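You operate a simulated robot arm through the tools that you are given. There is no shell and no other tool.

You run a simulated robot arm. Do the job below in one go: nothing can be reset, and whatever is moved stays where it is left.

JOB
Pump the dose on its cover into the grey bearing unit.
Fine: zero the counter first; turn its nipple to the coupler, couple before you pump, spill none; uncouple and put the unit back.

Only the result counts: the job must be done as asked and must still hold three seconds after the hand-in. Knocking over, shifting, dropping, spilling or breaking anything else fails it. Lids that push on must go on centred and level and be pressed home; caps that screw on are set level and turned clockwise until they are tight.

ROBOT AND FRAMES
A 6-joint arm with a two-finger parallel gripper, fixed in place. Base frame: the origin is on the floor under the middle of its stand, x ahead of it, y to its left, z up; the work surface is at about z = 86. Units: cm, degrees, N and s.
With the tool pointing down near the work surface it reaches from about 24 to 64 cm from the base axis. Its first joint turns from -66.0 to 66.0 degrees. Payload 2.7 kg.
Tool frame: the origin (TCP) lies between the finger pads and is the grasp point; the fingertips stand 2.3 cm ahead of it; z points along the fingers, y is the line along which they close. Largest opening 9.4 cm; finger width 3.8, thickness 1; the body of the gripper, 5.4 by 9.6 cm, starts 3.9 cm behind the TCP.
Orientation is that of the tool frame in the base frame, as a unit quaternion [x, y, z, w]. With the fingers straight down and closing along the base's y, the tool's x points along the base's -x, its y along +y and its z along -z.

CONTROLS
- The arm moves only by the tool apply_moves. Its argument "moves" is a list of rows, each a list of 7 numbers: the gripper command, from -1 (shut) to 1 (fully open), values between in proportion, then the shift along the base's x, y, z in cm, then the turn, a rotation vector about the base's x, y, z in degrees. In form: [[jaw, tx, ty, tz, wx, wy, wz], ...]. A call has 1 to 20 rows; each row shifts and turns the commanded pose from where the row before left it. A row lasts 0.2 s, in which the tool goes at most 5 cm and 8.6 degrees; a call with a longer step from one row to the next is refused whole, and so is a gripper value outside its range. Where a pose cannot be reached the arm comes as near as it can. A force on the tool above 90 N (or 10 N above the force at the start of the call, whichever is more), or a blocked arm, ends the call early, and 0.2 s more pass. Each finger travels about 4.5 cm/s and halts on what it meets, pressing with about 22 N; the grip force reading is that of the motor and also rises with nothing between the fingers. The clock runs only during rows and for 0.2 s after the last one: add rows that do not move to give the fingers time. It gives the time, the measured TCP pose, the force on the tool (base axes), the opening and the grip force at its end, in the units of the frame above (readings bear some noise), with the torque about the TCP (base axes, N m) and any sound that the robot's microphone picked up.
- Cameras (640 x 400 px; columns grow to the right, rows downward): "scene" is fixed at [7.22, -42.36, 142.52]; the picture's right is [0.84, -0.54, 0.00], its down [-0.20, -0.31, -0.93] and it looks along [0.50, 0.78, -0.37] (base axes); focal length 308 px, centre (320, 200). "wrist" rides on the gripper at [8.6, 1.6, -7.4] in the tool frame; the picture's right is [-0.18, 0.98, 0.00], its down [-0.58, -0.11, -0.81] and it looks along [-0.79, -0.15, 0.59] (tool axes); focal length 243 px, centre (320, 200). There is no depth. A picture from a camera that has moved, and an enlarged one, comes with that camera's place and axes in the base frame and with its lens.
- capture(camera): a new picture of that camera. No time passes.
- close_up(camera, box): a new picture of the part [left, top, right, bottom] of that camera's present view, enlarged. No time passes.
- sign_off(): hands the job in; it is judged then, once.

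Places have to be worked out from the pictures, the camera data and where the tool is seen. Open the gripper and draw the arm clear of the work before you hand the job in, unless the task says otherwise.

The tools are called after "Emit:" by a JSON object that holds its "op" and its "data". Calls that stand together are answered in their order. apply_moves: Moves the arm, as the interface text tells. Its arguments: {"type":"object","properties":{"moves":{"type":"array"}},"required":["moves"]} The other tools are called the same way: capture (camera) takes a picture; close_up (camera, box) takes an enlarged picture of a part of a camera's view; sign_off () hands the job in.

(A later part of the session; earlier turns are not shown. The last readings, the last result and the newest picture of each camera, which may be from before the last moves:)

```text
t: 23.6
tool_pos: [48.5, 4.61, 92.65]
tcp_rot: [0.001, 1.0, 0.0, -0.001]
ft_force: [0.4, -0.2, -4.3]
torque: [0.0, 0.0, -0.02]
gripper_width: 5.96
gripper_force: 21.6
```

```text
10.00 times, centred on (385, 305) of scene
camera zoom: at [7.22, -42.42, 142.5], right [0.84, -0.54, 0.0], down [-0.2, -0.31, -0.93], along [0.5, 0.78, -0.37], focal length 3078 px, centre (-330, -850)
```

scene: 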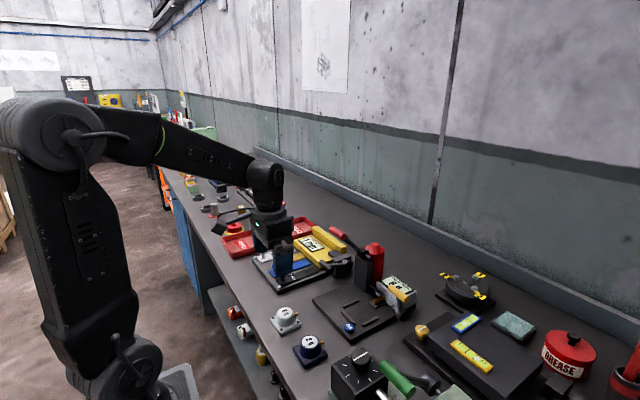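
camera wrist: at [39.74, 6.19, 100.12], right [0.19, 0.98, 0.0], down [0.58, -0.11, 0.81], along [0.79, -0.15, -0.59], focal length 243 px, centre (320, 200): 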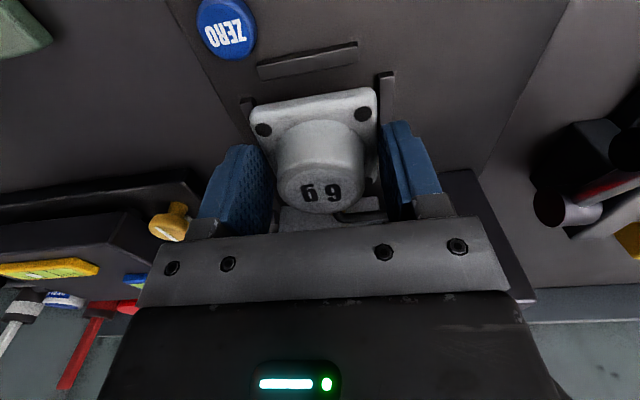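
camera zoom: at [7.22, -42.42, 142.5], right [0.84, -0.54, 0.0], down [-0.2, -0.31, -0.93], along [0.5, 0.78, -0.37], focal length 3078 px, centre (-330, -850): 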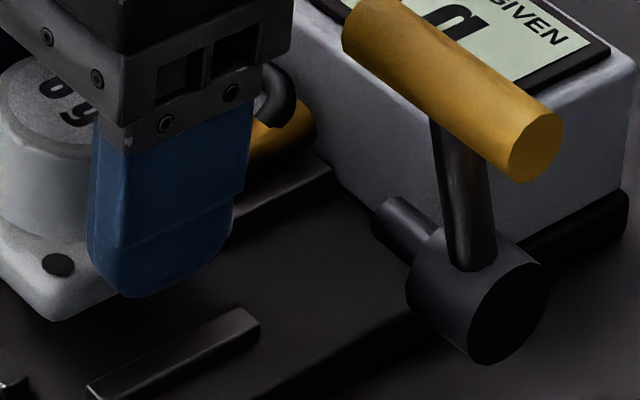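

Camera and tool agree: unit centre y≈4.63 matches the nest centre (fence inner faces y 1.22 and 8.08), but the end fence's face is at x≈45.45, so I shift 0.35 cm to +x and lower most of the way.

Emit:
{"op": "apply_moves", "data": {"moves": [[-1, 0.35, 0.03, 0, 0, 0, 0], [-1, 0, 0, -0.7, 0, 0, 0], [-1, 0, 0, -0.7, 0, 0, 0], [-1, 0, 0, -0.4, 0, 0, 0], [-1, 0, 0, 0, 0, 0, 0]]}}

Emit:
{"op": "close_up", "data": {"camera": "wrist", "box": [210, 30, 420, 160]}}

Emit:
{"op": "close_up", "data": {"camera": "scene", "box": [340, 265, 410, 325]}}

```text
t: 24.8
tool_pos: [48.93, 4.72, 91.34]
tcp_rot: [-0.001, 1.0, 0.001, 0.004]
ft_force: [0.4, 0.7, -4.5]
torque: [0.0, -0.02, 0.01]
gripper_width: 5.99
gripper_force: 22.4
```

```text
3.05 times, centred on (315, 95) of wrist
camera zoom: at [39.99, 6.34, 98.64], right [0.18, 0.98, 0.0], down [0.57, -0.11, 0.81], along [0.8, -0.15, -0.59], focal length 739 px, centre (335, 520)
```

zoom: 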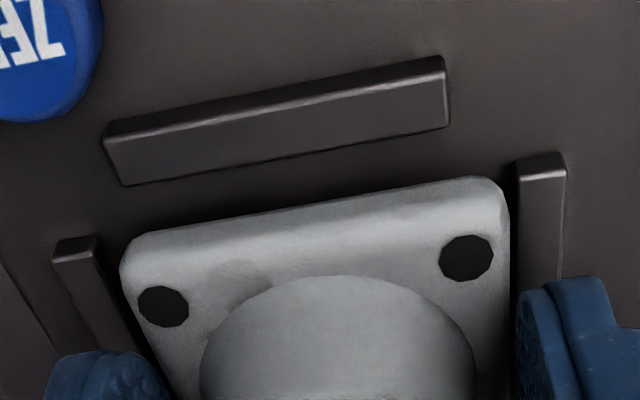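

```text
6.67 times, centred on (375, 295) of scene
camera zoom: at [7.0, -42.43, 142.51], right [0.84, -0.54, 0.0], down [-0.2, -0.31, -0.93], along [0.5, 0.78, -0.37], focal length 2052 px, centre (-47, -433)
```

zoom: 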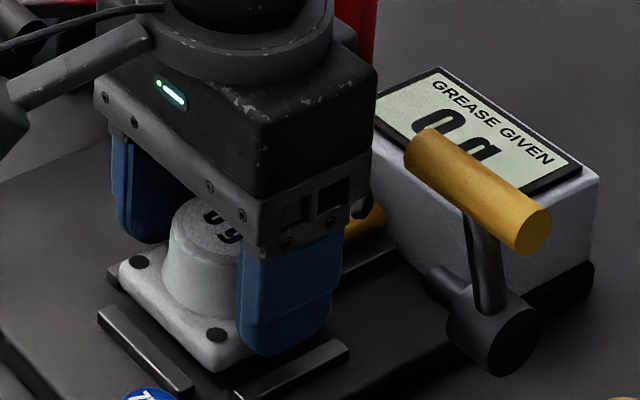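

The measured height (91.3) lags the command (90.9) and the scene camera's reported place shifted slightly, so something may be touching the arm. I hold still and look at the full pictures.

Emit:
{"op": "apply_moves", "data": {"moves": [[-1, 0, 0, 0, 0, 0, 0]]}}

Emit:
{"op": "capture", "data": {"camera": "scene"}}

Emit:
{"op": "capture", "data": {"camera": "wrist"}}

Emit:
{"op": "close_up", "data": {"camera": "scene", "box": [310, 200, 430, 290]}}

```text
t: 25.2
tool_pos: [48.71, 4.72, 91.31]
tcp_rot: [-0.001, 1.0, 0.001, 0.003]
ft_force: [0.5, 0.0, -5.3]
torque: [0.0, 0.01, 0.02]
gripper_width: 6.0
gripper_force: 22.2
```

```text
taken
```

scene: 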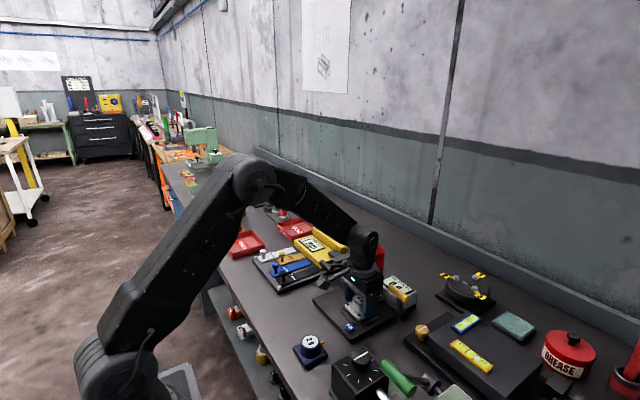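

```text
taken
camera wrist: at [39.98, 6.34, 98.64], right [0.18, 0.98, 0.0], down [0.58, -0.11, 0.81], along [0.8, -0.15, -0.59], focal length 243 px, centre (320, 200)
```

wrist: 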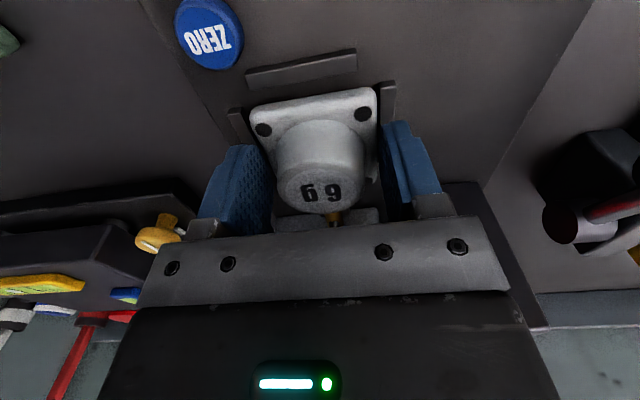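

```text
4.44 times, centred on (370, 245) of scene
camera zoom: at [7.0, -42.42, 142.51], right [0.84, -0.54, 0.0], down [-0.2, -0.31, -0.93], along [0.5, 0.78, -0.37], focal length 1368 px, centre (98, 0)
```

zoom: 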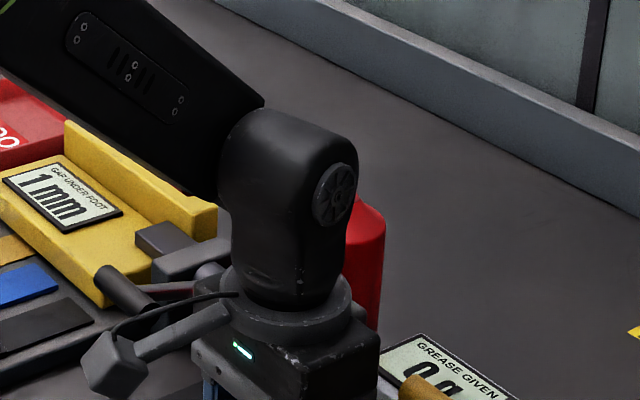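

The arm seems to be held up about 0.4 cm with nothing felt at the wrist sensor, so an upper part of the arm may be resting on the pump handle, which is hidden behind the forearm. I raise 1.6 cm and check the handle and the counter.

Emit:
{"op": "apply_moves", "data": {"moves": [[-1, 0, 0, 0.6, 0, 0, 0], [-1, 0, 0, 1.0, 0, 0, 0], [-1, 0, 0, 0, 0, 0, 0]]}}

Emit:
{"op": "close_up", "data": {"camera": "scene", "box": [310, 200, 430, 290]}}

Emit:
{"op": "close_up", "data": {"camera": "scene", "box": [400, 260, 640, 400]}}

Emit:
{"op": "capture", "data": {"camera": "wrist"}}

```text
t: 26.0
tool_pos: [48.87, 4.81, 92.44]
tcp_rot: [-0.001, 1.0, 0.0, 0.0]
ft_force: [-0.9, -0.8, -3.7]
torque: [-0.02, 0.02, 0.01]
gripper_width: 5.98
gripper_force: 21.8
```

```text
4.44 times, centred on (370, 245) of scene
camera zoom: at [7.23, -42.35, 142.52], right [0.84, -0.54, 0.0], down [-0.2, -0.31, -0.93], along [0.5, 0.78, -0.37], focal length 1368 px, centre (98, 0)
```

zoom: 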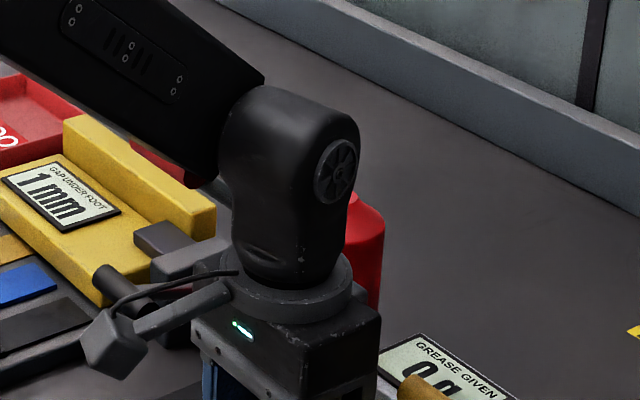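

```text
2.67 times, centred on (520, 330) of scene
camera zoom: at [7.23, -42.35, 142.52], right [0.84, -0.54, 0.0], down [-0.2, -0.31, -0.93], along [0.5, 0.78, -0.37], focal length 821 px, centre (-213, -147)
```

zoom: 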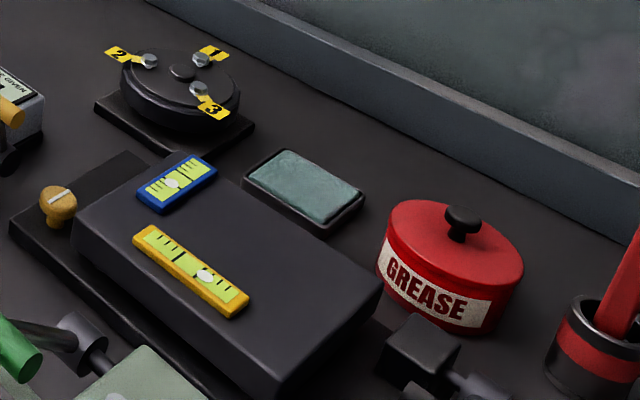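

```text
taken
camera wrist: at [40.09, 6.4, 99.91], right [0.18, 0.98, 0.0], down [0.58, -0.11, 0.81], along [0.79, -0.15, -0.59], focal length 243 px, centre (320, 200)
```

wrist: 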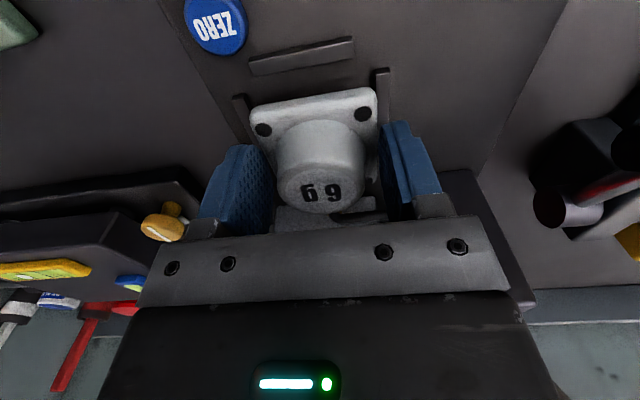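

The counter still shows 0 g, and a strip of the red handle is visible below the forearm. I zoom in to judge whether the handle moved and how close the forearm is.

Emit:
{"op": "close_up", "data": {"camera": "scene", "box": [315, 215, 375, 255]}}

Emit:
{"op": "close_up", "data": {"camera": "scene", "box": [240, 140, 400, 260]}}

```text
10.00 times, centred on (345, 235) of scene
camera zoom: at [7.23, -42.35, 142.52], right [0.84, -0.54, 0.0], down [-0.2, -0.31, -0.93], along [0.5, 0.78, -0.37], focal length 3078 px, centre (70, -150)
```

zoom: 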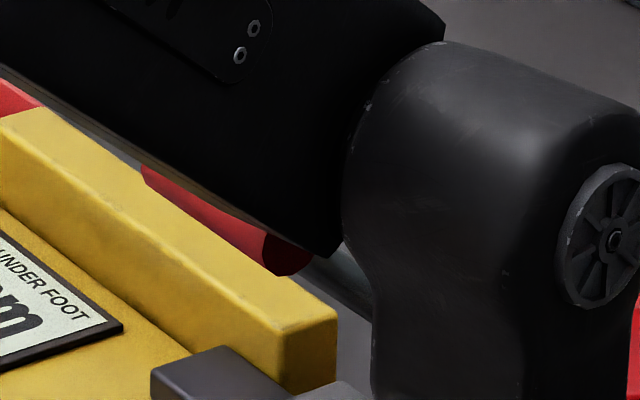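

```text
3.33 times, centred on (320, 200) of scene
camera zoom: at [7.23, -42.35, 142.52], right [0.84, -0.54, 0.0], down [-0.2, -0.31, -0.93], along [0.5, 0.78, -0.37], focal length 1026 px, centre (320, 200)
```

zoom: 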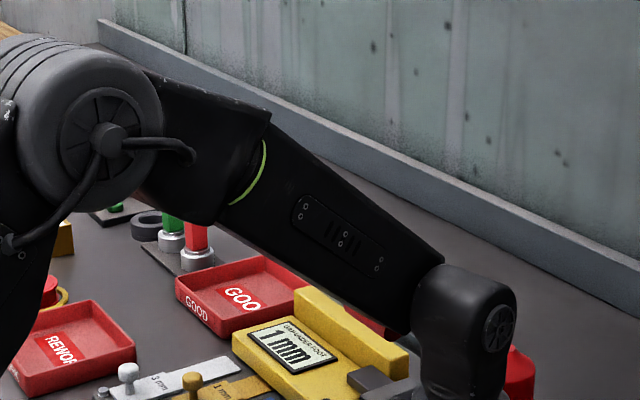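

The handle appears unmoved. Most likely the wrist joint housing, 18 cm above the TCP, came down on the handle's end (y≈9.5). I shift 0.35 cm to −y and test the descent in small steps, comparing commanded and measured height.

Emit:
{"op": "apply_moves", "data": {"moves": [[-1, 0, -0.35, 0, 0, 0, 0], [-1, 0, 0, -0.5, 0, 0, 0], [-1, 0, 0, 0, 0, 0, 0]]}}

Emit:
{"op": "close_up", "data": {"camera": "scene", "box": [315, 215, 375, 255]}}

```text
t: 26.8
tool_pos: [48.83, 4.33, 91.94]
tcp_rot: [0.0, 1.0, 0.0, 0.0]
ft_force: [-0.9, 0.0, -4.9]
torque: [-0.03, 0.04, 0.02]
gripper_width: 5.98
gripper_force: 22.2
```

```text
10.00 times, centred on (345, 235) of scene
camera zoom: at [7.22, -42.35, 142.52], right [0.84, -0.54, 0.0], down [-0.2, -0.31, -0.93], along [0.5, 0.78, -0.37], focal length 3078 px, centre (70, -150)
```

zoom: 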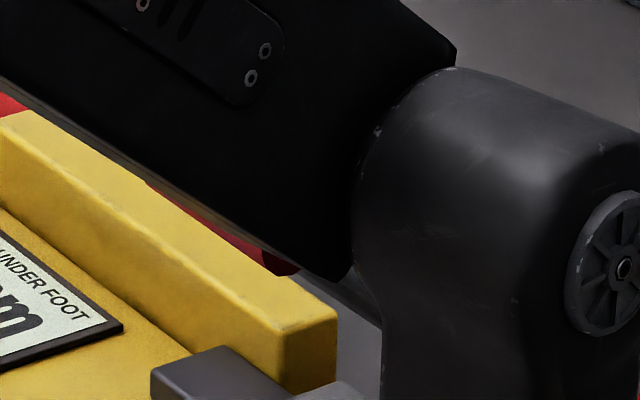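

Tracking is good here (cmd 91.99, measured 91.94). I continue down 0.4 and 0.3 cm.

Emit:
{"op": "apply_moves", "data": {"moves": [[-1, 0, 0, -0.4, 0, 0, 0], [-1, 0, 0, 0, 0, 0, 0]]}}

Emit:
{"op": "apply_moves", "data": {"moves": [[-1, 0, 0, -0.3, 0, 0, 0], [-1, 0, 0, 0, 0, 0, 0]]}}

Emit:
{"op": "close_up", "data": {"camera": "scene", "box": [315, 215, 375, 255]}}

```text
t: 27.4
tool_pos: [48.76, 4.39, 91.66]
tcp_rot: [0.0, 1.0, 0.0, 0.0]
ft_force: [0.1, -0.2, -5.5]
torque: [-0.05, -0.01, -0.03]
gripper_width: 5.97
gripper_force: 21.9
```

```text
t: 28.0
tool_pos: [48.86, 4.42, 91.3]
tcp_rot: [0.0, 1.0, 0.001, 0.002]
ft_force: [-0.1, -0.2, -4.2]
torque: [0.0, 0.01, -0.03]
gripper_width: 5.97
gripper_force: 21.7
```

```text
10.00 times, centred on (345, 235) of scene
camera zoom: at [7.15, -42.36, 142.52], right [0.84, -0.54, 0.0], down [-0.2, -0.31, -0.93], along [0.5, 0.78, -0.37], focal length 3078 px, centre (70, -150)
```

zoom: 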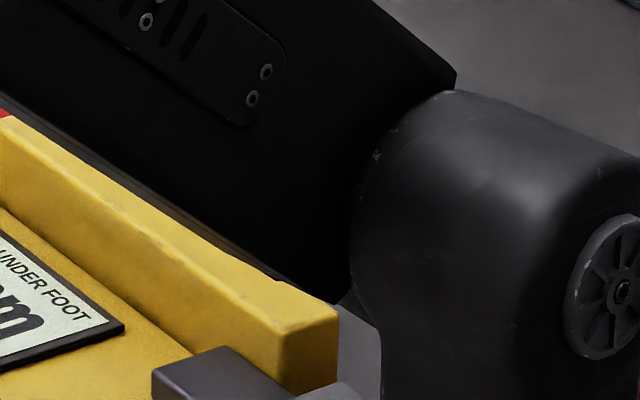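

Even with the shift, contact starts again at about z 91.3 (slight tilt, 7.15 camera reading), so the forearm itself must be meeting the pump handle. A pitched grip that keeps the wrist further back (−x) will avoid it, so I take the unit back out, first rising clear of the handle.

Emit:
{"op": "apply_moves", "data": {"moves": [[-1, 0, 0, 0.5, 0, 0, 0], [-1, 0, 0, 0.9, 0, 0, 0], [-1, 0, -0.8, 0.5, 0, 0, 0], [-1, -1.5, -0.2, 2, 0, 0, 0], [-1, -2, 0, 2, 0, 0, 0], [-1, -2.5, 1.5, 0, 0, 0, 0], [-1, -2.5, 1.8, 0, 0, 0, 0], [-1, -2.5, 1.8, 0, 0, 0, 0], [-1, -2.5, 1.8, 0, 0, 0, 0], [-1, -2.3, 1.5, 0, 0, 0, 0], [-1, -1.25, 0.94, 0, 0, 0, 0], [-1, 0, 0, 0, 0, 0, 0]]}}

Emit:
{"op": "capture", "data": {"camera": "scene"}}

Emit:
{"op": "capture", "data": {"camera": "wrist"}}

Emit:
{"op": "close_up", "data": {"camera": "scene", "box": [300, 220, 460, 320]}}

```text
t: 30.6
tool_pos: [31.76, 12.77, 97.09]
tcp_rot: [0.0, 1.0, 0.0, 0.0]
ft_force: [-0.2, -0.2, -4.0]
torque: [0.0, 0.06, -0.02]
gripper_width: 6.0
gripper_force: 22.3
```

```text
taken
```

scene: 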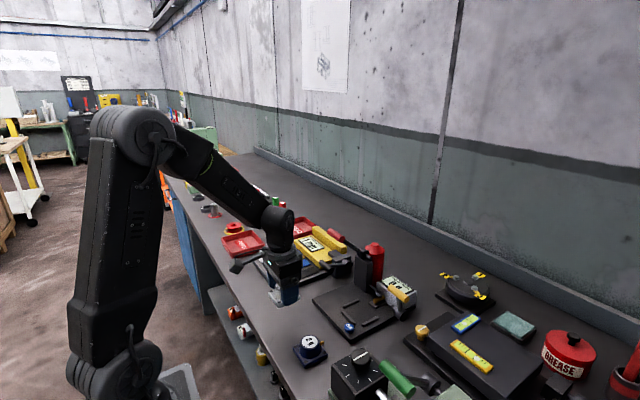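

```text
taken
camera wrist: at [23.0, 14.39, 104.6], right [0.18, 0.98, 0.0], down [0.58, -0.11, 0.81], along [0.79, -0.15, -0.59], focal length 243 px, centre (320, 200)
```

wrist: 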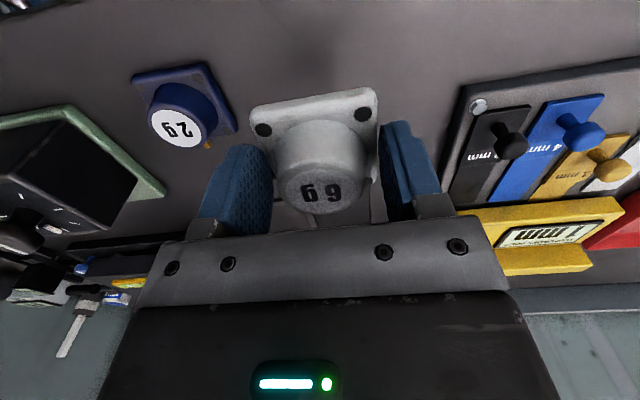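

```text
4.00 times, centred on (380, 270) of scene
camera zoom: at [7.22, -42.35, 142.52], right [0.84, -0.54, 0.0], down [-0.2, -0.31, -0.93], along [0.5, 0.78, -0.37], focal length 1231 px, centre (80, -80)
```

zoom: 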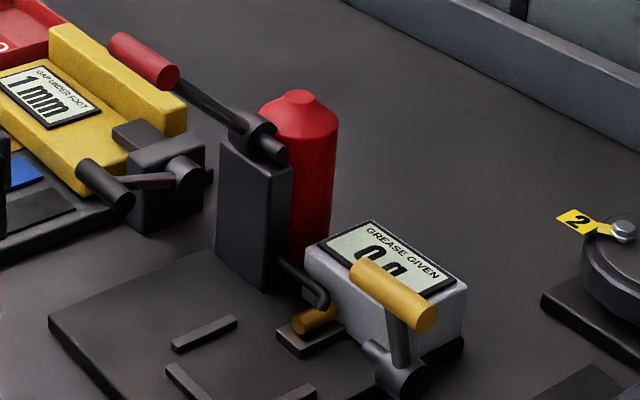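

The pump lever was nudged down slightly (about half a centimetre) but the counter still shows 0 g. I zoom on the coupler to make sure no grease came out.

Emit:
{"op": "close_up", "data": {"camera": "scene", "box": [365, 270, 425, 310]}}

Emit:
{"op": "close_up", "data": {"camera": "scene", "box": [320, 220, 390, 270]}}

```text
10.00 times, centred on (395, 290) of scene
camera zoom: at [7.22, -42.35, 142.52], right [0.84, -0.54, 0.0], down [-0.2, -0.31, -0.93], along [0.5, 0.78, -0.37], focal length 3078 px, centre (-430, -700)
```

zoom: 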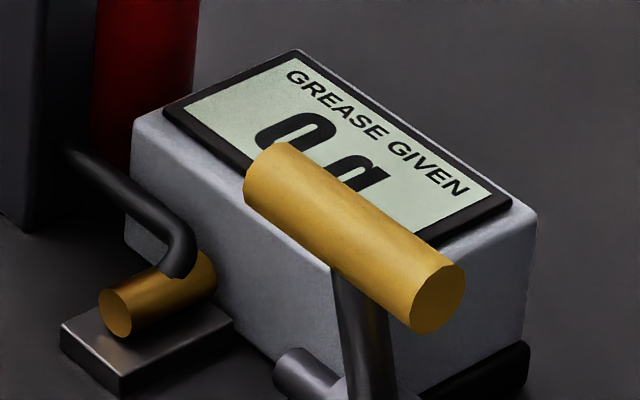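

```text
8.00 times, centred on (355, 245) of scene
camera zoom: at [7.22, -42.35, 142.52], right [0.84, -0.54, 0.0], down [-0.2, -0.31, -0.93], along [0.5, 0.78, -0.37], focal length 2462 px, centre (40, -160)
```

zoom: 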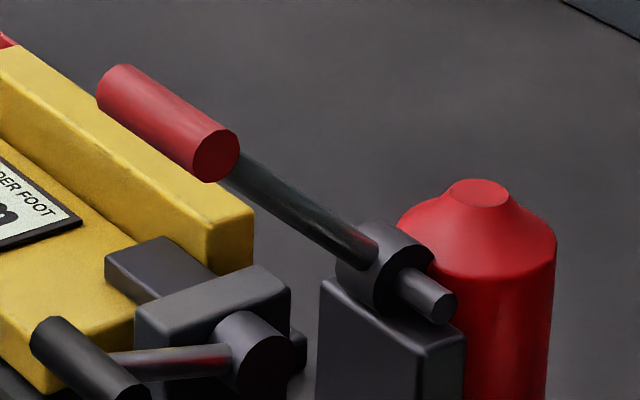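

No grease is out and the counter is at 0 g. I set the unit down at its original spot to re-grip it with a pitched tool.

Emit:
{"op": "apply_moves", "data": {"moves": [[-1, 0, 0, -2.5, 0, 0, 0], [-1, 0, 0, -2.5, 0, 0, 0], [-1, 0, 0, -1.8, 0, 0, 0], [-1, 0, 0, -0.7, 0, 0, 0], [-1, 0, 0, -0.3, 0, 0, 0], [-1, 0, 0, -0.1, 0, 0, 0], [-1, 0, 0, -0.07, 0, 0, 0], [-1, 0, 0, 0, 0, 0, 0]]}}

```text
t: 32.4
tool_pos: [31.81, 12.61, 89.27]
tcp_rot: [0.0, 1.0, 0.0, 0.0]
ft_force: [-1.8, 0.3, -0.2]
torque: [0.06, -0.04, 0.04]
gripper_width: 5.99
gripper_force: 21.9
```

The weight is off the sensor, so the unit rests on the bench. I release it, rise, and pitch the tool 20° so the fingers point forward‑down.

Emit:
{"op": "apply_moves", "data": {"moves": [[0.5, 0, 0, 0, 0, 0, 0], [1, 0, 0, 0, 0, 0, 0], [1, 0, 0, 0, 0, 0, 0], [1, 0, 0, 0, 0, 0, 0], [1, 0, 0, 2.5, 0, 0, 0], [1, 0, 0, 3.5, 0, 0, 0], [1, 0, 0, 0, 0, -7, 0], [1, 0, 0, 0, 0, -7, 0], [1, 0, 0, 0, 0, -6, 0], [1, 0, 0, 0, 0, 0, 0], [1, 0, 0, 0, 0, 0, 0]]}}

Emit:
{"op": "capture", "data": {"camera": "wrist"}}

Emit:
{"op": "capture", "data": {"camera": "scene"}}

Emit:
{"op": "close_up", "data": {"camera": "scene", "box": [236, 250, 336, 350]}}

```text
t: 34.8
tool_pos: [31.76, 12.67, 95.19]
tcp_rot: [0.0, 0.985, 0.0, 0.174]
ft_force: [0.2, -0.6, -0.4]
torque: [0.0, 0.0, 0.03]
gripper_width: 9.39
gripper_force: 0.0
```

```text
taken
camera wrist: at [21.0, 14.33, 99.28], right [0.17, 0.98, 0.06], down [0.27, -0.11, 0.96], along [0.95, -0.15, -0.28], focal length 243 px, centre (320, 200)
```

wrist: 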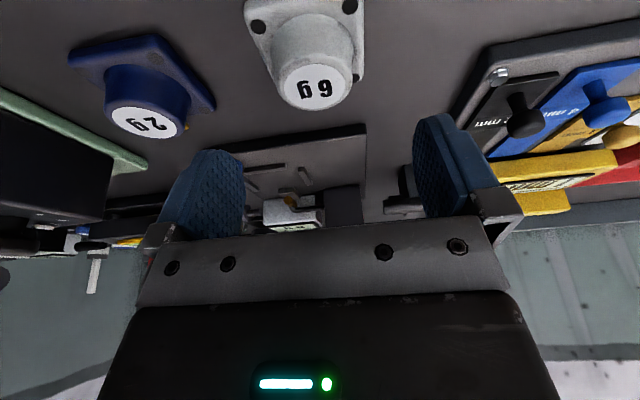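

```text
taken
```

scene: 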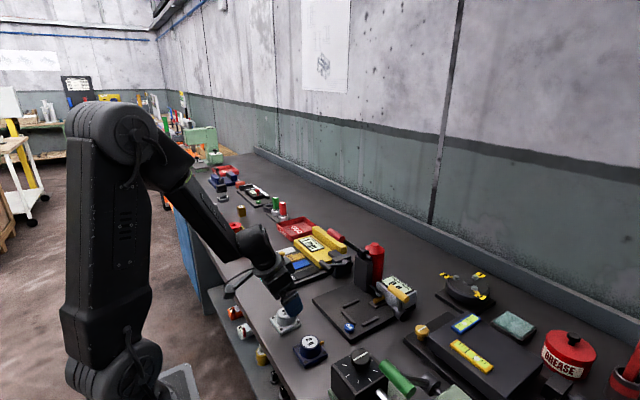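

```text
4.00 times, centred on (286, 300) of scene
camera zoom: at [7.22, -42.36, 142.52], right [0.84, -0.54, 0.0], down [-0.2, -0.31, -0.93], along [0.5, 0.78, -0.37], focal length 1231 px, centre (456, -200)
```

zoom: 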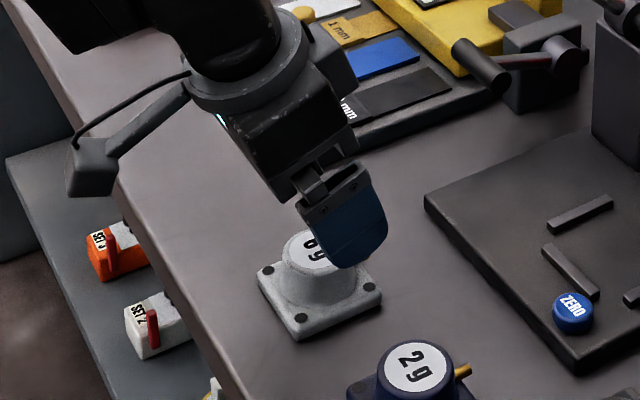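

The pitch is right and the unit sits at its old place. I descend to bring the pitched fingertips beside the base plate.

Emit:
{"op": "apply_moves", "data": {"moves": [[1, 0, 0, -2.5, 0, 0, 0], [1, 0, 0, -2, 0, 0, 0], [1, 0, 0, -1, 0, 0, 0], [1, 0, 0, -0.38, 0, 0, 0], [1, 0, 0, 0, 0, 0, 0]]}}

Emit:
{"op": "close_up", "data": {"camera": "scene", "box": [256, 290, 316, 340]}}

Emit:
{"op": "capture", "data": {"camera": "wrist"}}

```text
t: 36.0
tool_pos: [31.76, 12.67, 89.4]
tcp_rot: [0.0, 0.985, 0.0, 0.173]
ft_force: [-0.9, 0.5, 0.1]
torque: [0.0, -0.05, 0.0]
gripper_width: 9.37
gripper_force: 0.0
```

```text
8.00 times, centred on (286, 315) of scene
camera zoom: at [7.22, -42.36, 142.52], right [0.84, -0.54, 0.0], down [-0.2, -0.31, -0.93], along [0.5, 0.78, -0.37], focal length 2462 px, centre (592, -720)
```

zoom: 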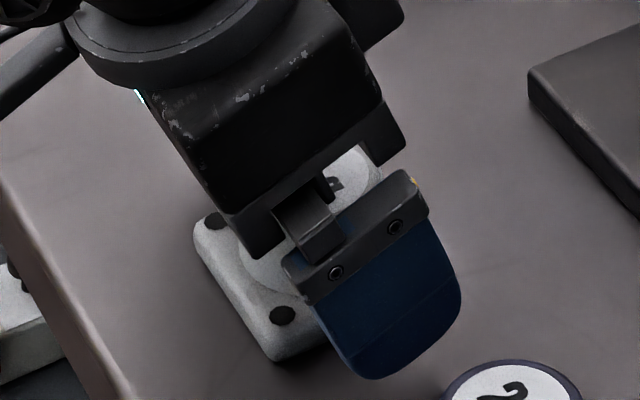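

```text
taken
camera wrist: at [21.01, 14.33, 93.4], right [0.17, 0.98, 0.06], down [0.27, -0.11, 0.96], along [0.95, -0.15, -0.28], focal length 243 px, centre (320, 200)
```

wrist: 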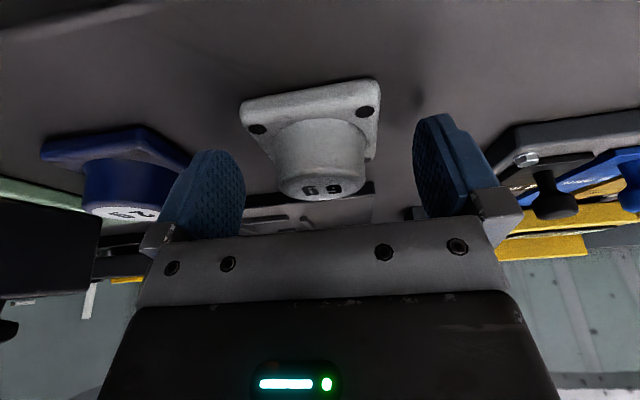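

The fingertips straddle the base plate properly. I raise 0.1 cm to keep clear of the fences later, close, and lift slowly.

Emit:
{"op": "apply_moves", "data": {"moves": [[1, 0, 0, 0.1, 0, 0, 0], [-1, 0, 0, 0, 0, 0, 0], [-1, 0, 0, 0, 0, 0, 0], [-1, 0, 0, 0, 0, 0, 0], [-1, 0, 0, 0, 0, 0, 0], [-1, 0, 0, 0, 0, 0, 0]]}}

Emit:
{"op": "apply_moves", "data": {"moves": [[-1, 0, 0, 0.15, 0, 0, 0], [-1, 0, 0, 0.25, 0, 0, 0], [-1, 0, 0, 0.3, 0, 0, 0], [-1, 0, 0, 0.3, 0, 0, 0], [-1, 0, 0, 0, 0, 0, 0]]}}

Emit:
{"op": "close_up", "data": {"camera": "scene", "box": [256, 290, 316, 340]}}

Emit:
{"op": "capture", "data": {"camera": "wrist"}}

```text
t: 37.4
tool_pos: [31.77, 12.87, 89.51]
tcp_rot: [0.0, 0.985, 0.0, 0.174]
ft_force: [-0.5, 1.9, 0.4]
torque: [0.06, 0.06, -0.04]
gripper_width: 5.96
gripper_force: 22.2
```

```text
t: 38.6
tool_pos: [31.74, 12.62, 90.38]
tcp_rot: [0.0, 0.985, 0.0, 0.173]
ft_force: [-0.7, -0.1, -4.2]
torque: [-0.01, 0.02, -0.02]
gripper_width: 5.99
gripper_force: 22.1
```

```text
8.00 times, centred on (286, 315) of scene
camera zoom: at [7.22, -42.35, 142.52], right [0.84, -0.54, 0.0], down [-0.2, -0.31, -0.93], along [0.5, 0.78, -0.37], focal length 2462 px, centre (592, -720)
```

zoom: 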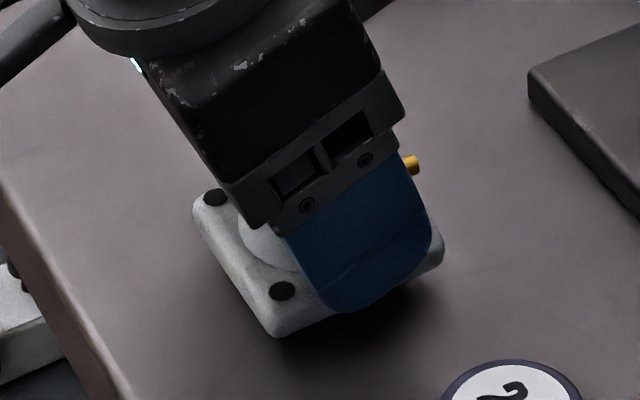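

```text
taken
camera wrist: at [20.99, 14.29, 94.48], right [0.17, 0.98, 0.06], down [0.27, -0.11, 0.96], along [0.95, -0.15, -0.28], focal length 243 px, centre (320, 200)
```

wrist: 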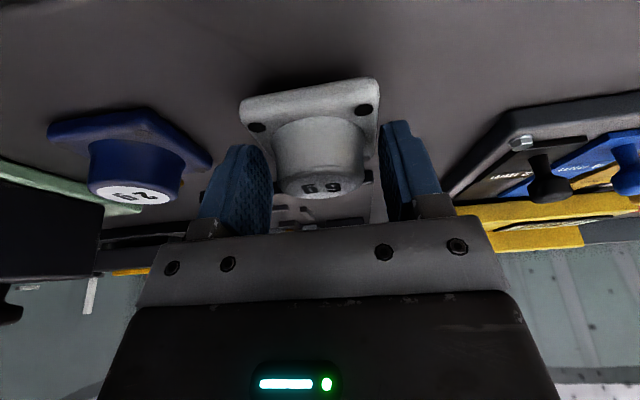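

The pitched grip holds the unit level (4.2 N). I carry it at moderate height to the nest, staying at y≈3.6 first, then drop below the handle level and shift to the nest centre.

Emit:
{"op": "apply_moves", "data": {"moves": [[-1, 0, 0, 1.5, 0, 0, 0], [-1, 0, 0, 2.5, 0, 0, 0], [-1, 2, -1.2, 0, 0, 0, 0], [-1, 2.8, -1.6, 0, 0, 0, 0], [-1, 2.8, -1.6, 0, 0, 0, 0], [-1, 2.8, -1.6, 0, 0, 0, 0], [-1, 2.8, -1.5, 0, 0, 0, 0], [-1, 2.3, -1, 0, 0, 0, 0], [-1, 1.5, -0.5, 0, 0, 0, 0], [-1, 0, 0, 0, 0, 0, 0], [-1, 0, 0, 0, 0, 0, 0]]}}

Emit:
{"op": "capture", "data": {"camera": "wrist"}}

Emit:
{"op": "close_up", "data": {"camera": "scene", "box": [310, 200, 430, 330]}}

```text
t: 41.0
tool_pos: [48.83, 3.68, 94.49]
tcp_rot: [0.0, 0.985, 0.0, 0.174]
ft_force: [-0.2, -0.2, -5.0]
torque: [-0.01, 0.01, 0.01]
gripper_width: 5.98
gripper_force: 22.1
```

```text
taken
camera wrist: at [38.02, 5.33, 98.52], right [0.17, 0.98, 0.06], down [0.27, -0.11, 0.96], along [0.95, -0.15, -0.28], focal length 243 px, centre (320, 200)
```

wrist: 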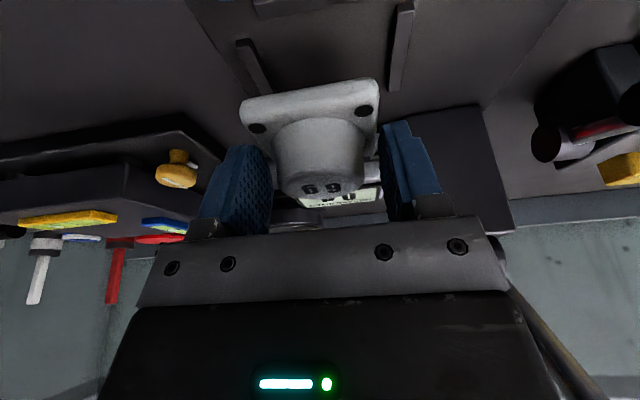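

```text
3.08 times, centred on (370, 265) of scene
camera zoom: at [7.23, -42.35, 142.52], right [0.84, -0.54, 0.0], down [-0.2, -0.31, -0.93], along [0.5, 0.78, -0.37], focal length 947 px, centre (166, 0)
```

zoom: 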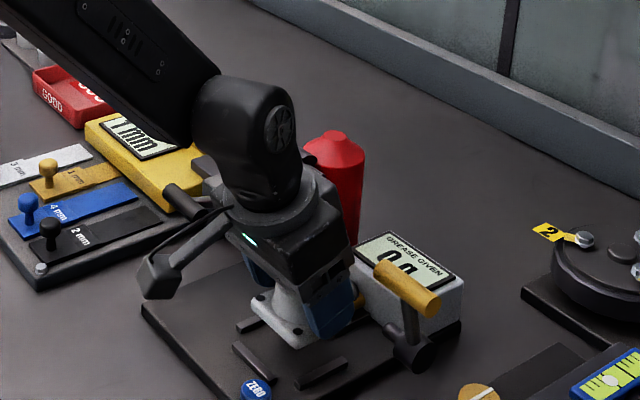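

No contact at this hover. I lower 1.9 cm, then shift to the nest centre and check for contact.

Emit:
{"op": "apply_moves", "data": {"moves": [[-1, 0, 0, -1.0, 0, 0, 0], [-1, 0, 0, -0.9, 0, 0, 0], [-1, 0.05, 0.5, 0, 0, 0, 0], [-1, 0, 0.5, 0, 0, 0, 0], [-1, 0, 0, 0, 0, 0, 0], [-1, 0, 0, 0, 0, 0, 0]]}}

Emit:
{"op": "capture", "data": {"camera": "wrist"}}

Emit:
{"op": "close_up", "data": {"camera": "scene", "box": [340, 270, 410, 325]}}

Emit:
{"op": "close_up", "data": {"camera": "wrist", "box": [210, 0, 420, 130]}}

```text
t: 42.4
tool_pos: [48.88, 4.69, 92.52]
tcp_rot: [0.0, 0.985, 0.0, 0.173]
ft_force: [-0.3, 0.0, -4.5]
torque: [0.04, -0.02, 0.0]
gripper_width: 5.98
gripper_force: 22.0
```

```text
taken
camera wrist: at [38.04, 6.35, 96.61], right [0.17, 0.98, 0.06], down [0.27, -0.11, 0.96], along [0.95, -0.15, -0.28], focal length 243 px, centre (320, 200)
```

wrist: 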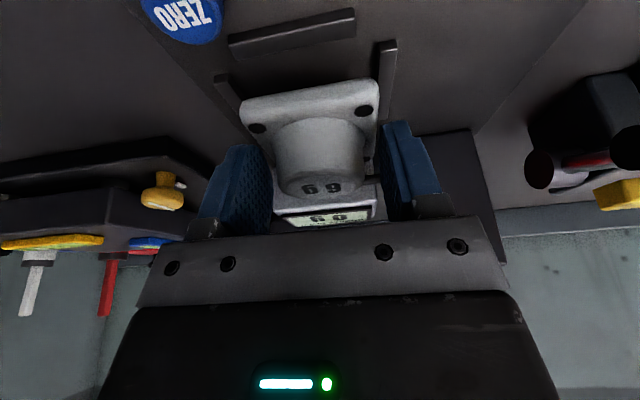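

```text
7.27 times, centred on (375, 298) of scene
camera zoom: at [7.22, -42.35, 142.52], right [0.84, -0.54, 0.0], down [-0.2, -0.31, -0.93], along [0.5, 0.78, -0.37], focal length 2238 px, centre (-80, -509)
```

zoom: 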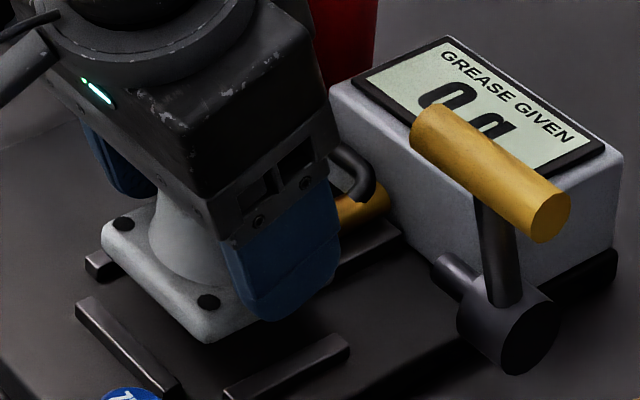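

```text
3.05 times, centred on (315, 65) of wrist
camera zoom: at [38.04, 6.35, 96.61], right [0.17, 0.98, 0.06], down [0.27, -0.11, 0.96], along [0.95, -0.15, -0.28], focal length 739 px, centre (335, 611)
```

zoom: 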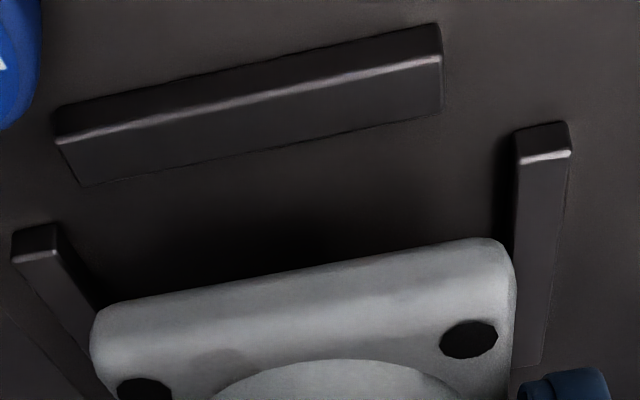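

Fences' inner faces come out at y 1.19 and 8.05 (centre ≈4.6), the unit perhaps 0.1 cm too far left, x is good. I shift −0.1 in y and lower 0.9 cm, to just above the fence tops, then re-check.

Emit:
{"op": "apply_moves", "data": {"moves": [[-1, 0, -0.1, -0.3, 0, 0, 0], [-1, 0, 0, -0.4, 0, 0, 0], [-1, 0, 0, -0.2, 0, 0, 0], [-1, 0, 0, 0, 0, 0, 0]]}}

Emit:
{"op": "close_up", "data": {"camera": "wrist", "box": [210, 0, 420, 130]}}

Emit:
{"op": "close_up", "data": {"camera": "scene", "box": [340, 270, 410, 325]}}

```text
t: 43.4
tool_pos: [48.72, 4.69, 91.65]
tcp_rot: [0.0, 0.985, 0.0, 0.174]
ft_force: [0.2, 0.3, -5.0]
torque: [0.01, 0.05, 0.02]
gripper_width: 5.97
gripper_force: 22.2
```

```text
3.05 times, centred on (315, 65) of wrist
camera zoom: at [38.03, 6.24, 95.73], right [0.17, 0.98, 0.06], down [0.27, -0.11, 0.96], along [0.95, -0.15, -0.28], focal length 739 px, centre (335, 611)
```

zoom: 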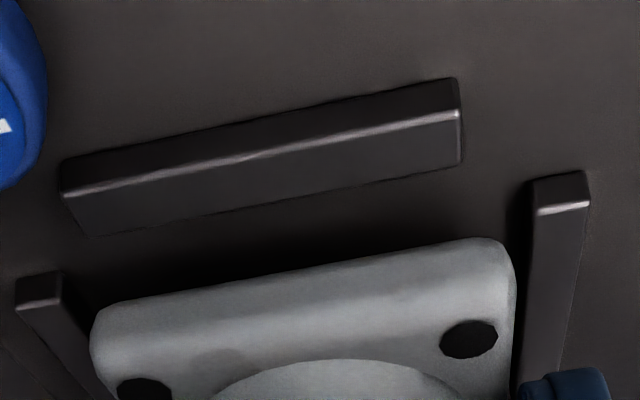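

```text
7.27 times, centred on (375, 298) of scene
camera zoom: at [7.22, -42.35, 142.52], right [0.84, -0.54, 0.0], down [-0.2, -0.31, -0.93], along [0.5, 0.78, -0.37], focal length 2238 px, centre (-80, -509)
```

zoom: 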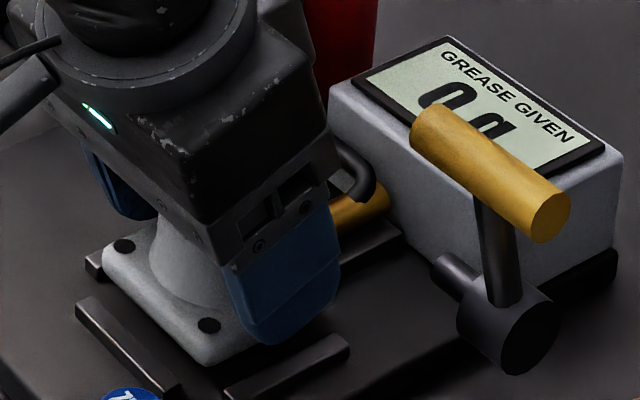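

The unit is centred about 0.1 cm left of the nest centre and clear of the end fence. I correct −0.08 in y and lower into the nest in small steps.

Emit:
{"op": "apply_moves", "data": {"moves": [[-1, 0, -0.08, 0, 0, 0, 0], [-1, 0, 0, -0.25, 0, 0, 0], [-1, 0, 0, -0.25, 0, 0, 0], [-1, 0, 0, -0.2, 0, 0, 0], [-1, 0, 0, 0, 0, 0, 0]]}}

Emit:
{"op": "close_up", "data": {"camera": "wrist", "box": [210, 0, 420, 130]}}

Emit:
{"op": "close_up", "data": {"camera": "scene", "box": [345, 280, 405, 325]}}

```text
t: 44.6
tool_pos: [48.78, 4.48, 90.95]
tcp_rot: [0.0, 0.985, 0.001, 0.174]
ft_force: [-0.4, 0.1, -5.5]
torque: [0.02, 0.06, 0.01]
gripper_width: 5.95
gripper_force: 22.2
```

```text
3.05 times, centred on (315, 65) of wrist
camera zoom: at [38.03, 6.16, 95.01], right [0.17, 0.98, 0.06], down [0.27, -0.11, 0.96], along [0.95, -0.15, -0.28], focal length 739 px, centre (335, 611)
```

zoom: 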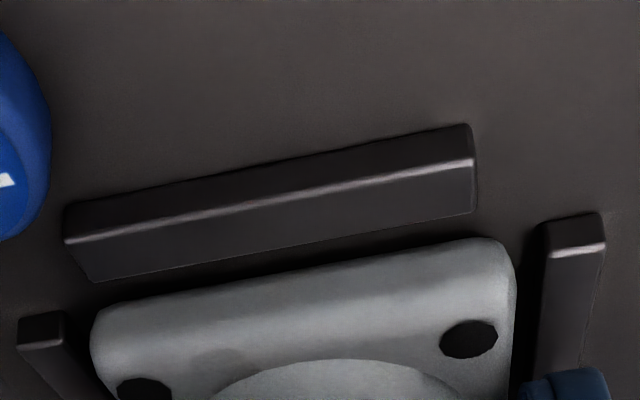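

```text
8.89 times, centred on (375, 302) of scene
camera zoom: at [7.22, -42.35, 142.52], right [0.84, -0.54, 0.0], down [-0.2, -0.31, -0.93], along [0.5, 0.78, -0.37], focal length 2736 px, centre (-169, -711)
```

zoom: 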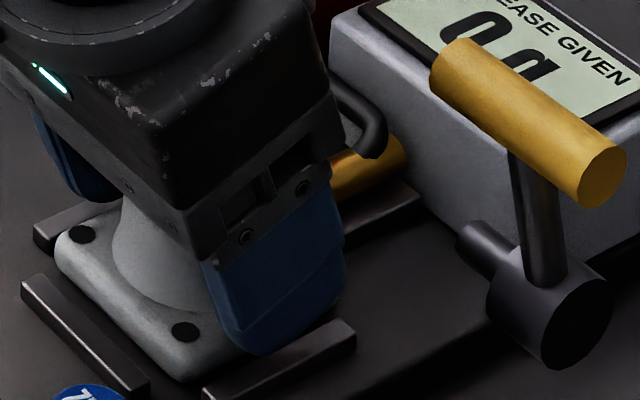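

The gaps left and right look equal and the end gap is clear. I lower the last bit in 0.1 cm steps, watching the force.

Emit:
{"op": "apply_moves", "data": {"moves": [[-1, 0, 0, -0.1, 0, 0, 0], [-1, 0, 0, -0.1, 0, 0, 0], [-1, 0, 0, 0, 0, 0, 0]]}}

Emit:
{"op": "apply_moves", "data": {"moves": [[-1, 0, 0, -0.1, 0, 0, 0], [-1, 0, 0, 0, 0, 0, 0]]}}

```text
t: 45.4
tool_pos: [48.93, 4.42, 90.75]
tcp_rot: [0.0, 0.985, 0.0, 0.175]
ft_force: [-2.3, 0.4, 8.1]
torque: [0.19, 0.46, 0.07]
gripper_width: 5.95
gripper_force: 22.1
```

```text
t: 46.0
tool_pos: [48.94, 4.49, 90.69]
tcp_rot: [0.0, 0.984, 0.0, 0.176]
ft_force: [-5.7, -0.5, 18.2]
torque: [0.03, 0.22, 0.08]
gripper_width: 5.99
gripper_force: 22.5
```

Contact: the force went up to +18 N, so the unit (or the fingertips) has reached something. I check the pictures before releasing.

Emit:
{"op": "close_up", "data": {"camera": "wrist", "box": [210, 20, 420, 150]}}

Emit:
{"op": "close_up", "data": {"camera": "scene", "box": [345, 280, 405, 325]}}

```text
3.05 times, centred on (315, 85) of wrist
camera zoom: at [38.08, 6.16, 94.78], right [0.17, 0.98, 0.06], down [0.27, -0.11, 0.96], along [0.95, -0.15, -0.28], focal length 739 px, centre (335, 550)
```

zoom: 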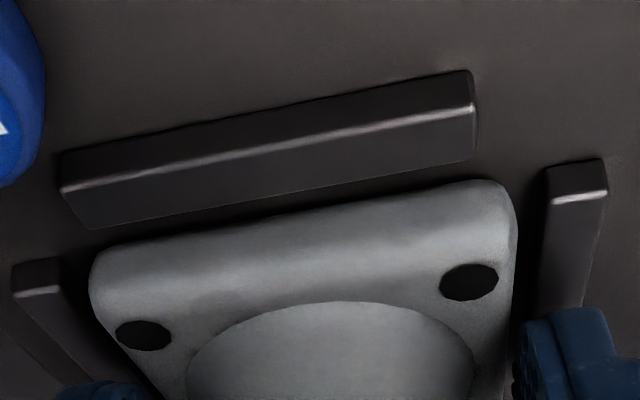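

```text
8.89 times, centred on (375, 302) of scene
camera zoom: at [7.18, -42.36, 142.52], right [0.84, -0.54, 0.0], down [-0.2, -0.31, -0.93], along [0.5, 0.78, -0.37], focal length 2736 px, centre (-169, -711)
```

zoom: 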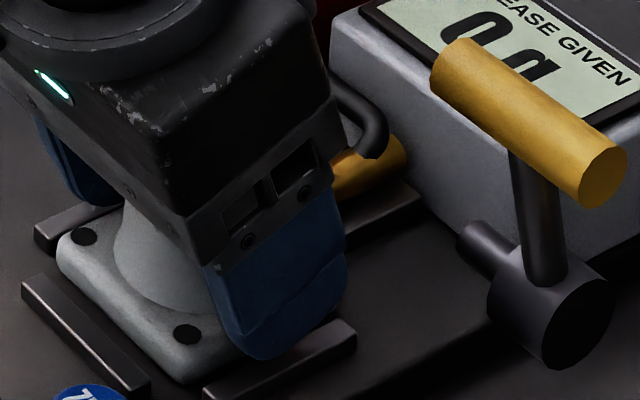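

The unit is seated (the −x edge touched first, then it levelled). I relieve the load slightly and open the fingers.

Emit:
{"op": "apply_moves", "data": {"moves": [[-1, 0, 0, 0.08, 0, 0, 0], [-0.2, 0, 0, 0, 0, 0, 0], [0.5, 0, 0, 0, 0, 0, 0], [0.8, 0, 0, 0, 0, 0, 0], [0.8, 0, 0, 0, 0, 0, 0]]}}

Emit:
{"op": "capture", "data": {"camera": "wrist"}}

Emit:
{"op": "close_up", "data": {"camera": "scene", "box": [345, 280, 405, 325]}}

```text
t: 47.2
tool_pos: [49.02, 4.47, 90.89]
tcp_rot: [-0.001, 0.985, 0.0, 0.174]
ft_force: [11.8, -3.6, 5.7]
torque: [-0.31, -0.33, 0.23]
gripper_width: 6.03
gripper_force: 0.0
```

```text
taken
camera wrist: at [38.09, 6.16, 94.79], right [0.17, 0.98, 0.06], down [0.27, -0.11, 0.96], along [0.95, -0.15, -0.28], focal length 243 px, centre (320, 200)
```

wrist: 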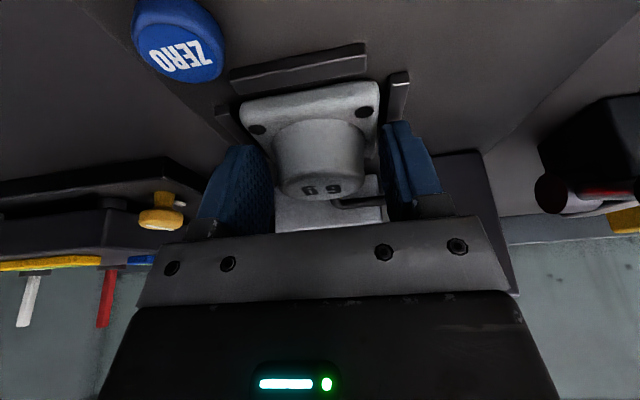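

```text
8.89 times, centred on (375, 302) of scene
camera zoom: at [7.24, -42.36, 142.51], right [0.84, -0.54, 0.0], down [-0.2, -0.31, -0.93], along [0.5, 0.78, -0.37], focal length 2736 px, centre (-169, -711)
```

zoom: 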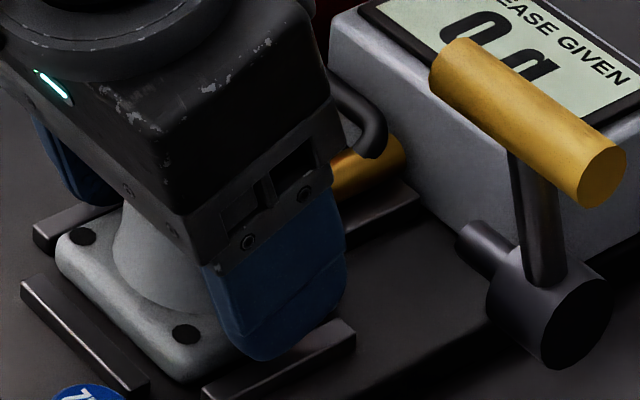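

The fingers couldn't open (width 6.03): their tips are slightly below the fence tops and wedge between plate and fences. I relax the jaw to the current width and lift straight up a little, then open above the fences.

Emit:
{"op": "apply_moves", "data": {"moves": [[0.28, 0, 0, 0, 0, 0, 0], [0.28, 0, 0, 0.15, 0, 0, 0], [0.28, 0, 0, 0.2, 0, 0, 0], [0.28, 0, 0, 0.2, 0, 0, 0], [0.28, 0, 0, 0, 0, 0, 0]]}}

Emit:
{"op": "close_up", "data": {"camera": "scene", "box": [345, 280, 405, 325]}}

Emit:
{"op": "close_up", "data": {"camera": "wrist", "box": [190, 50, 460, 230]}}

```text
t: 48.4
tool_pos: [48.82, 4.43, 91.26]
tcp_rot: [-0.001, 0.985, 0.0, 0.174]
ft_force: [-0.3, -0.2, 0.6]
torque: [0.0, -0.03, 0.03]
gripper_width: 5.98
gripper_force: 0.1
```

```text
8.89 times, centred on (375, 302) of scene
camera zoom: at [7.22, -42.36, 142.52], right [0.84, -0.54, 0.0], down [-0.2, -0.31, -0.93], along [0.5, 0.78, -0.37], focal length 2736 px, centre (-169, -711)
```

zoom: 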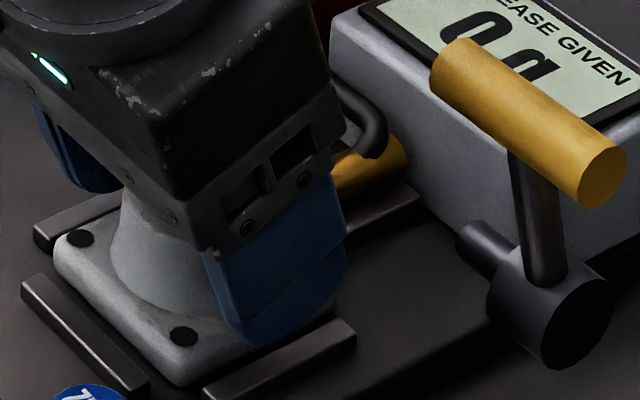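

```text
2.22 times, centred on (325, 140) of wrist
camera zoom: at [38.01, 6.14, 95.33], right [0.17, 0.98, 0.06], down [0.27, -0.11, 0.96], along [0.95, -0.15, -0.29], focal length 539 px, centre (309, 333)
```

zoom: 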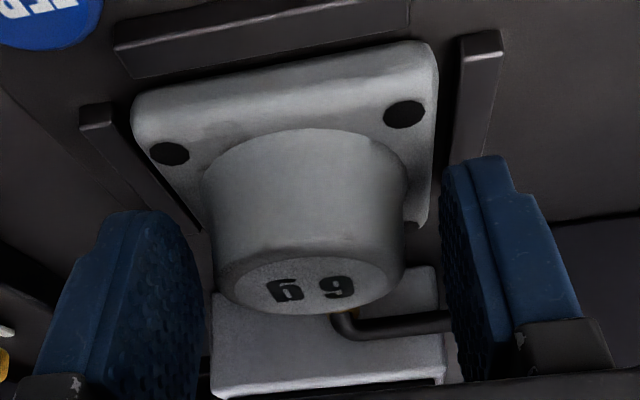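

The unit stays in the nest and the fingers are free. I open wider, then back off upward and toward −x/−y to avoid the pump handle, and look at the nest.

Emit:
{"op": "apply_moves", "data": {"moves": [[0.6, 0, 0, 0.1, 0, 0, 0], [0.8, 0, 0, 0, 0, 0, 0], [0.8, 0, 0, 0, 0, 0, 0], [0.8, -0.5, 0, 1.3, 0, 0, 0], [0.8, -1.5, -0.5, 1.5, 0, 0, 0], [0.8, -2.5, -1.0, 2, 0, 0, 0], [0.8, -3.5, -0.5, 2, 0, 0, 0], [0.8, -3.0, 0, 2, 0, 0, 0], [0.8, 0, 0, 0, 0, 0, 0], [0.8, 0, 0, 0, 0, 0, 0]]}}

Emit:
{"op": "capture", "data": {"camera": "wrist"}}

Emit:
{"op": "close_up", "data": {"camera": "scene", "box": [335, 270, 425, 330]}}

Emit:
{"op": "close_up", "data": {"camera": "wrist", "box": [230, 60, 440, 230]}}

```text
t: 50.6
tool_pos: [37.69, 2.65, 100.18]
tcp_rot: [0.0, 0.985, 0.0, 0.174]
ft_force: [0.2, -0.7, 0.5]
torque: [0.0, -0.04, -0.04]
gripper_width: 8.47
gripper_force: 0.0
```

```text
taken
camera wrist: at [26.94, 4.26, 104.25], right [0.17, 0.98, 0.06], down [0.27, -0.11, 0.96], along [0.95, -0.15, -0.28], focal length 243 px, centre (320, 200)
```

wrist: 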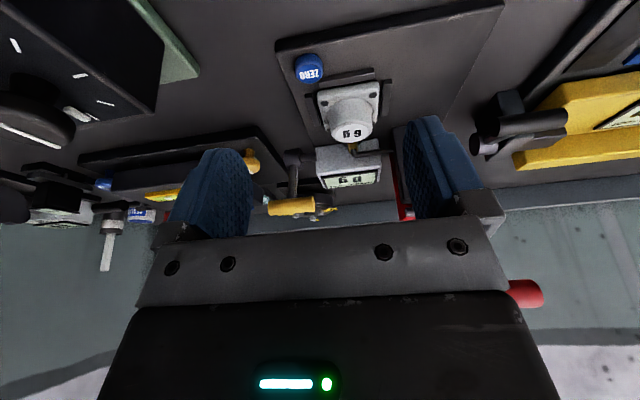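

```text
6.67 times, centred on (380, 300) of scene
camera zoom: at [7.22, -42.36, 142.52], right [0.84, -0.54, 0.0], down [-0.2, -0.31, -0.93], along [0.5, 0.78, -0.37], focal length 2052 px, centre (-80, -467)
```

zoom: 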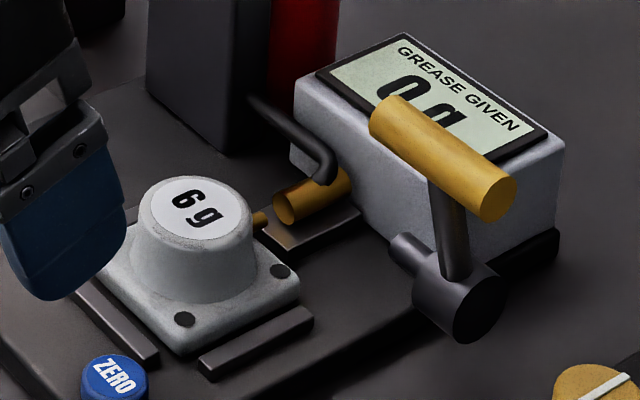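

```text
2.35 times, centred on (335, 145) of wrist
camera zoom: at [26.94, 4.26, 104.25], right [0.17, 0.98, 0.06], down [0.27, -0.11, 0.96], along [0.95, -0.15, -0.28], focal length 571 px, centre (285, 329)
```

zoom: 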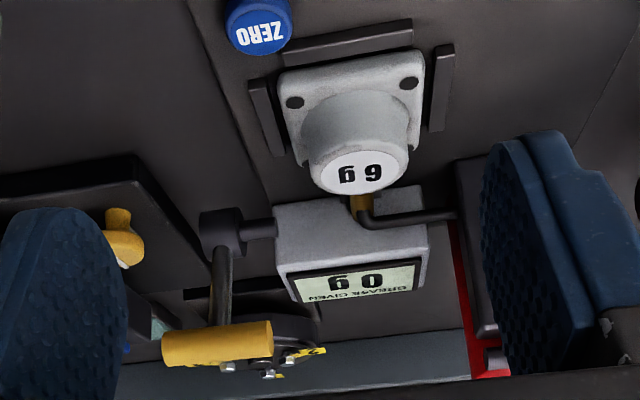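

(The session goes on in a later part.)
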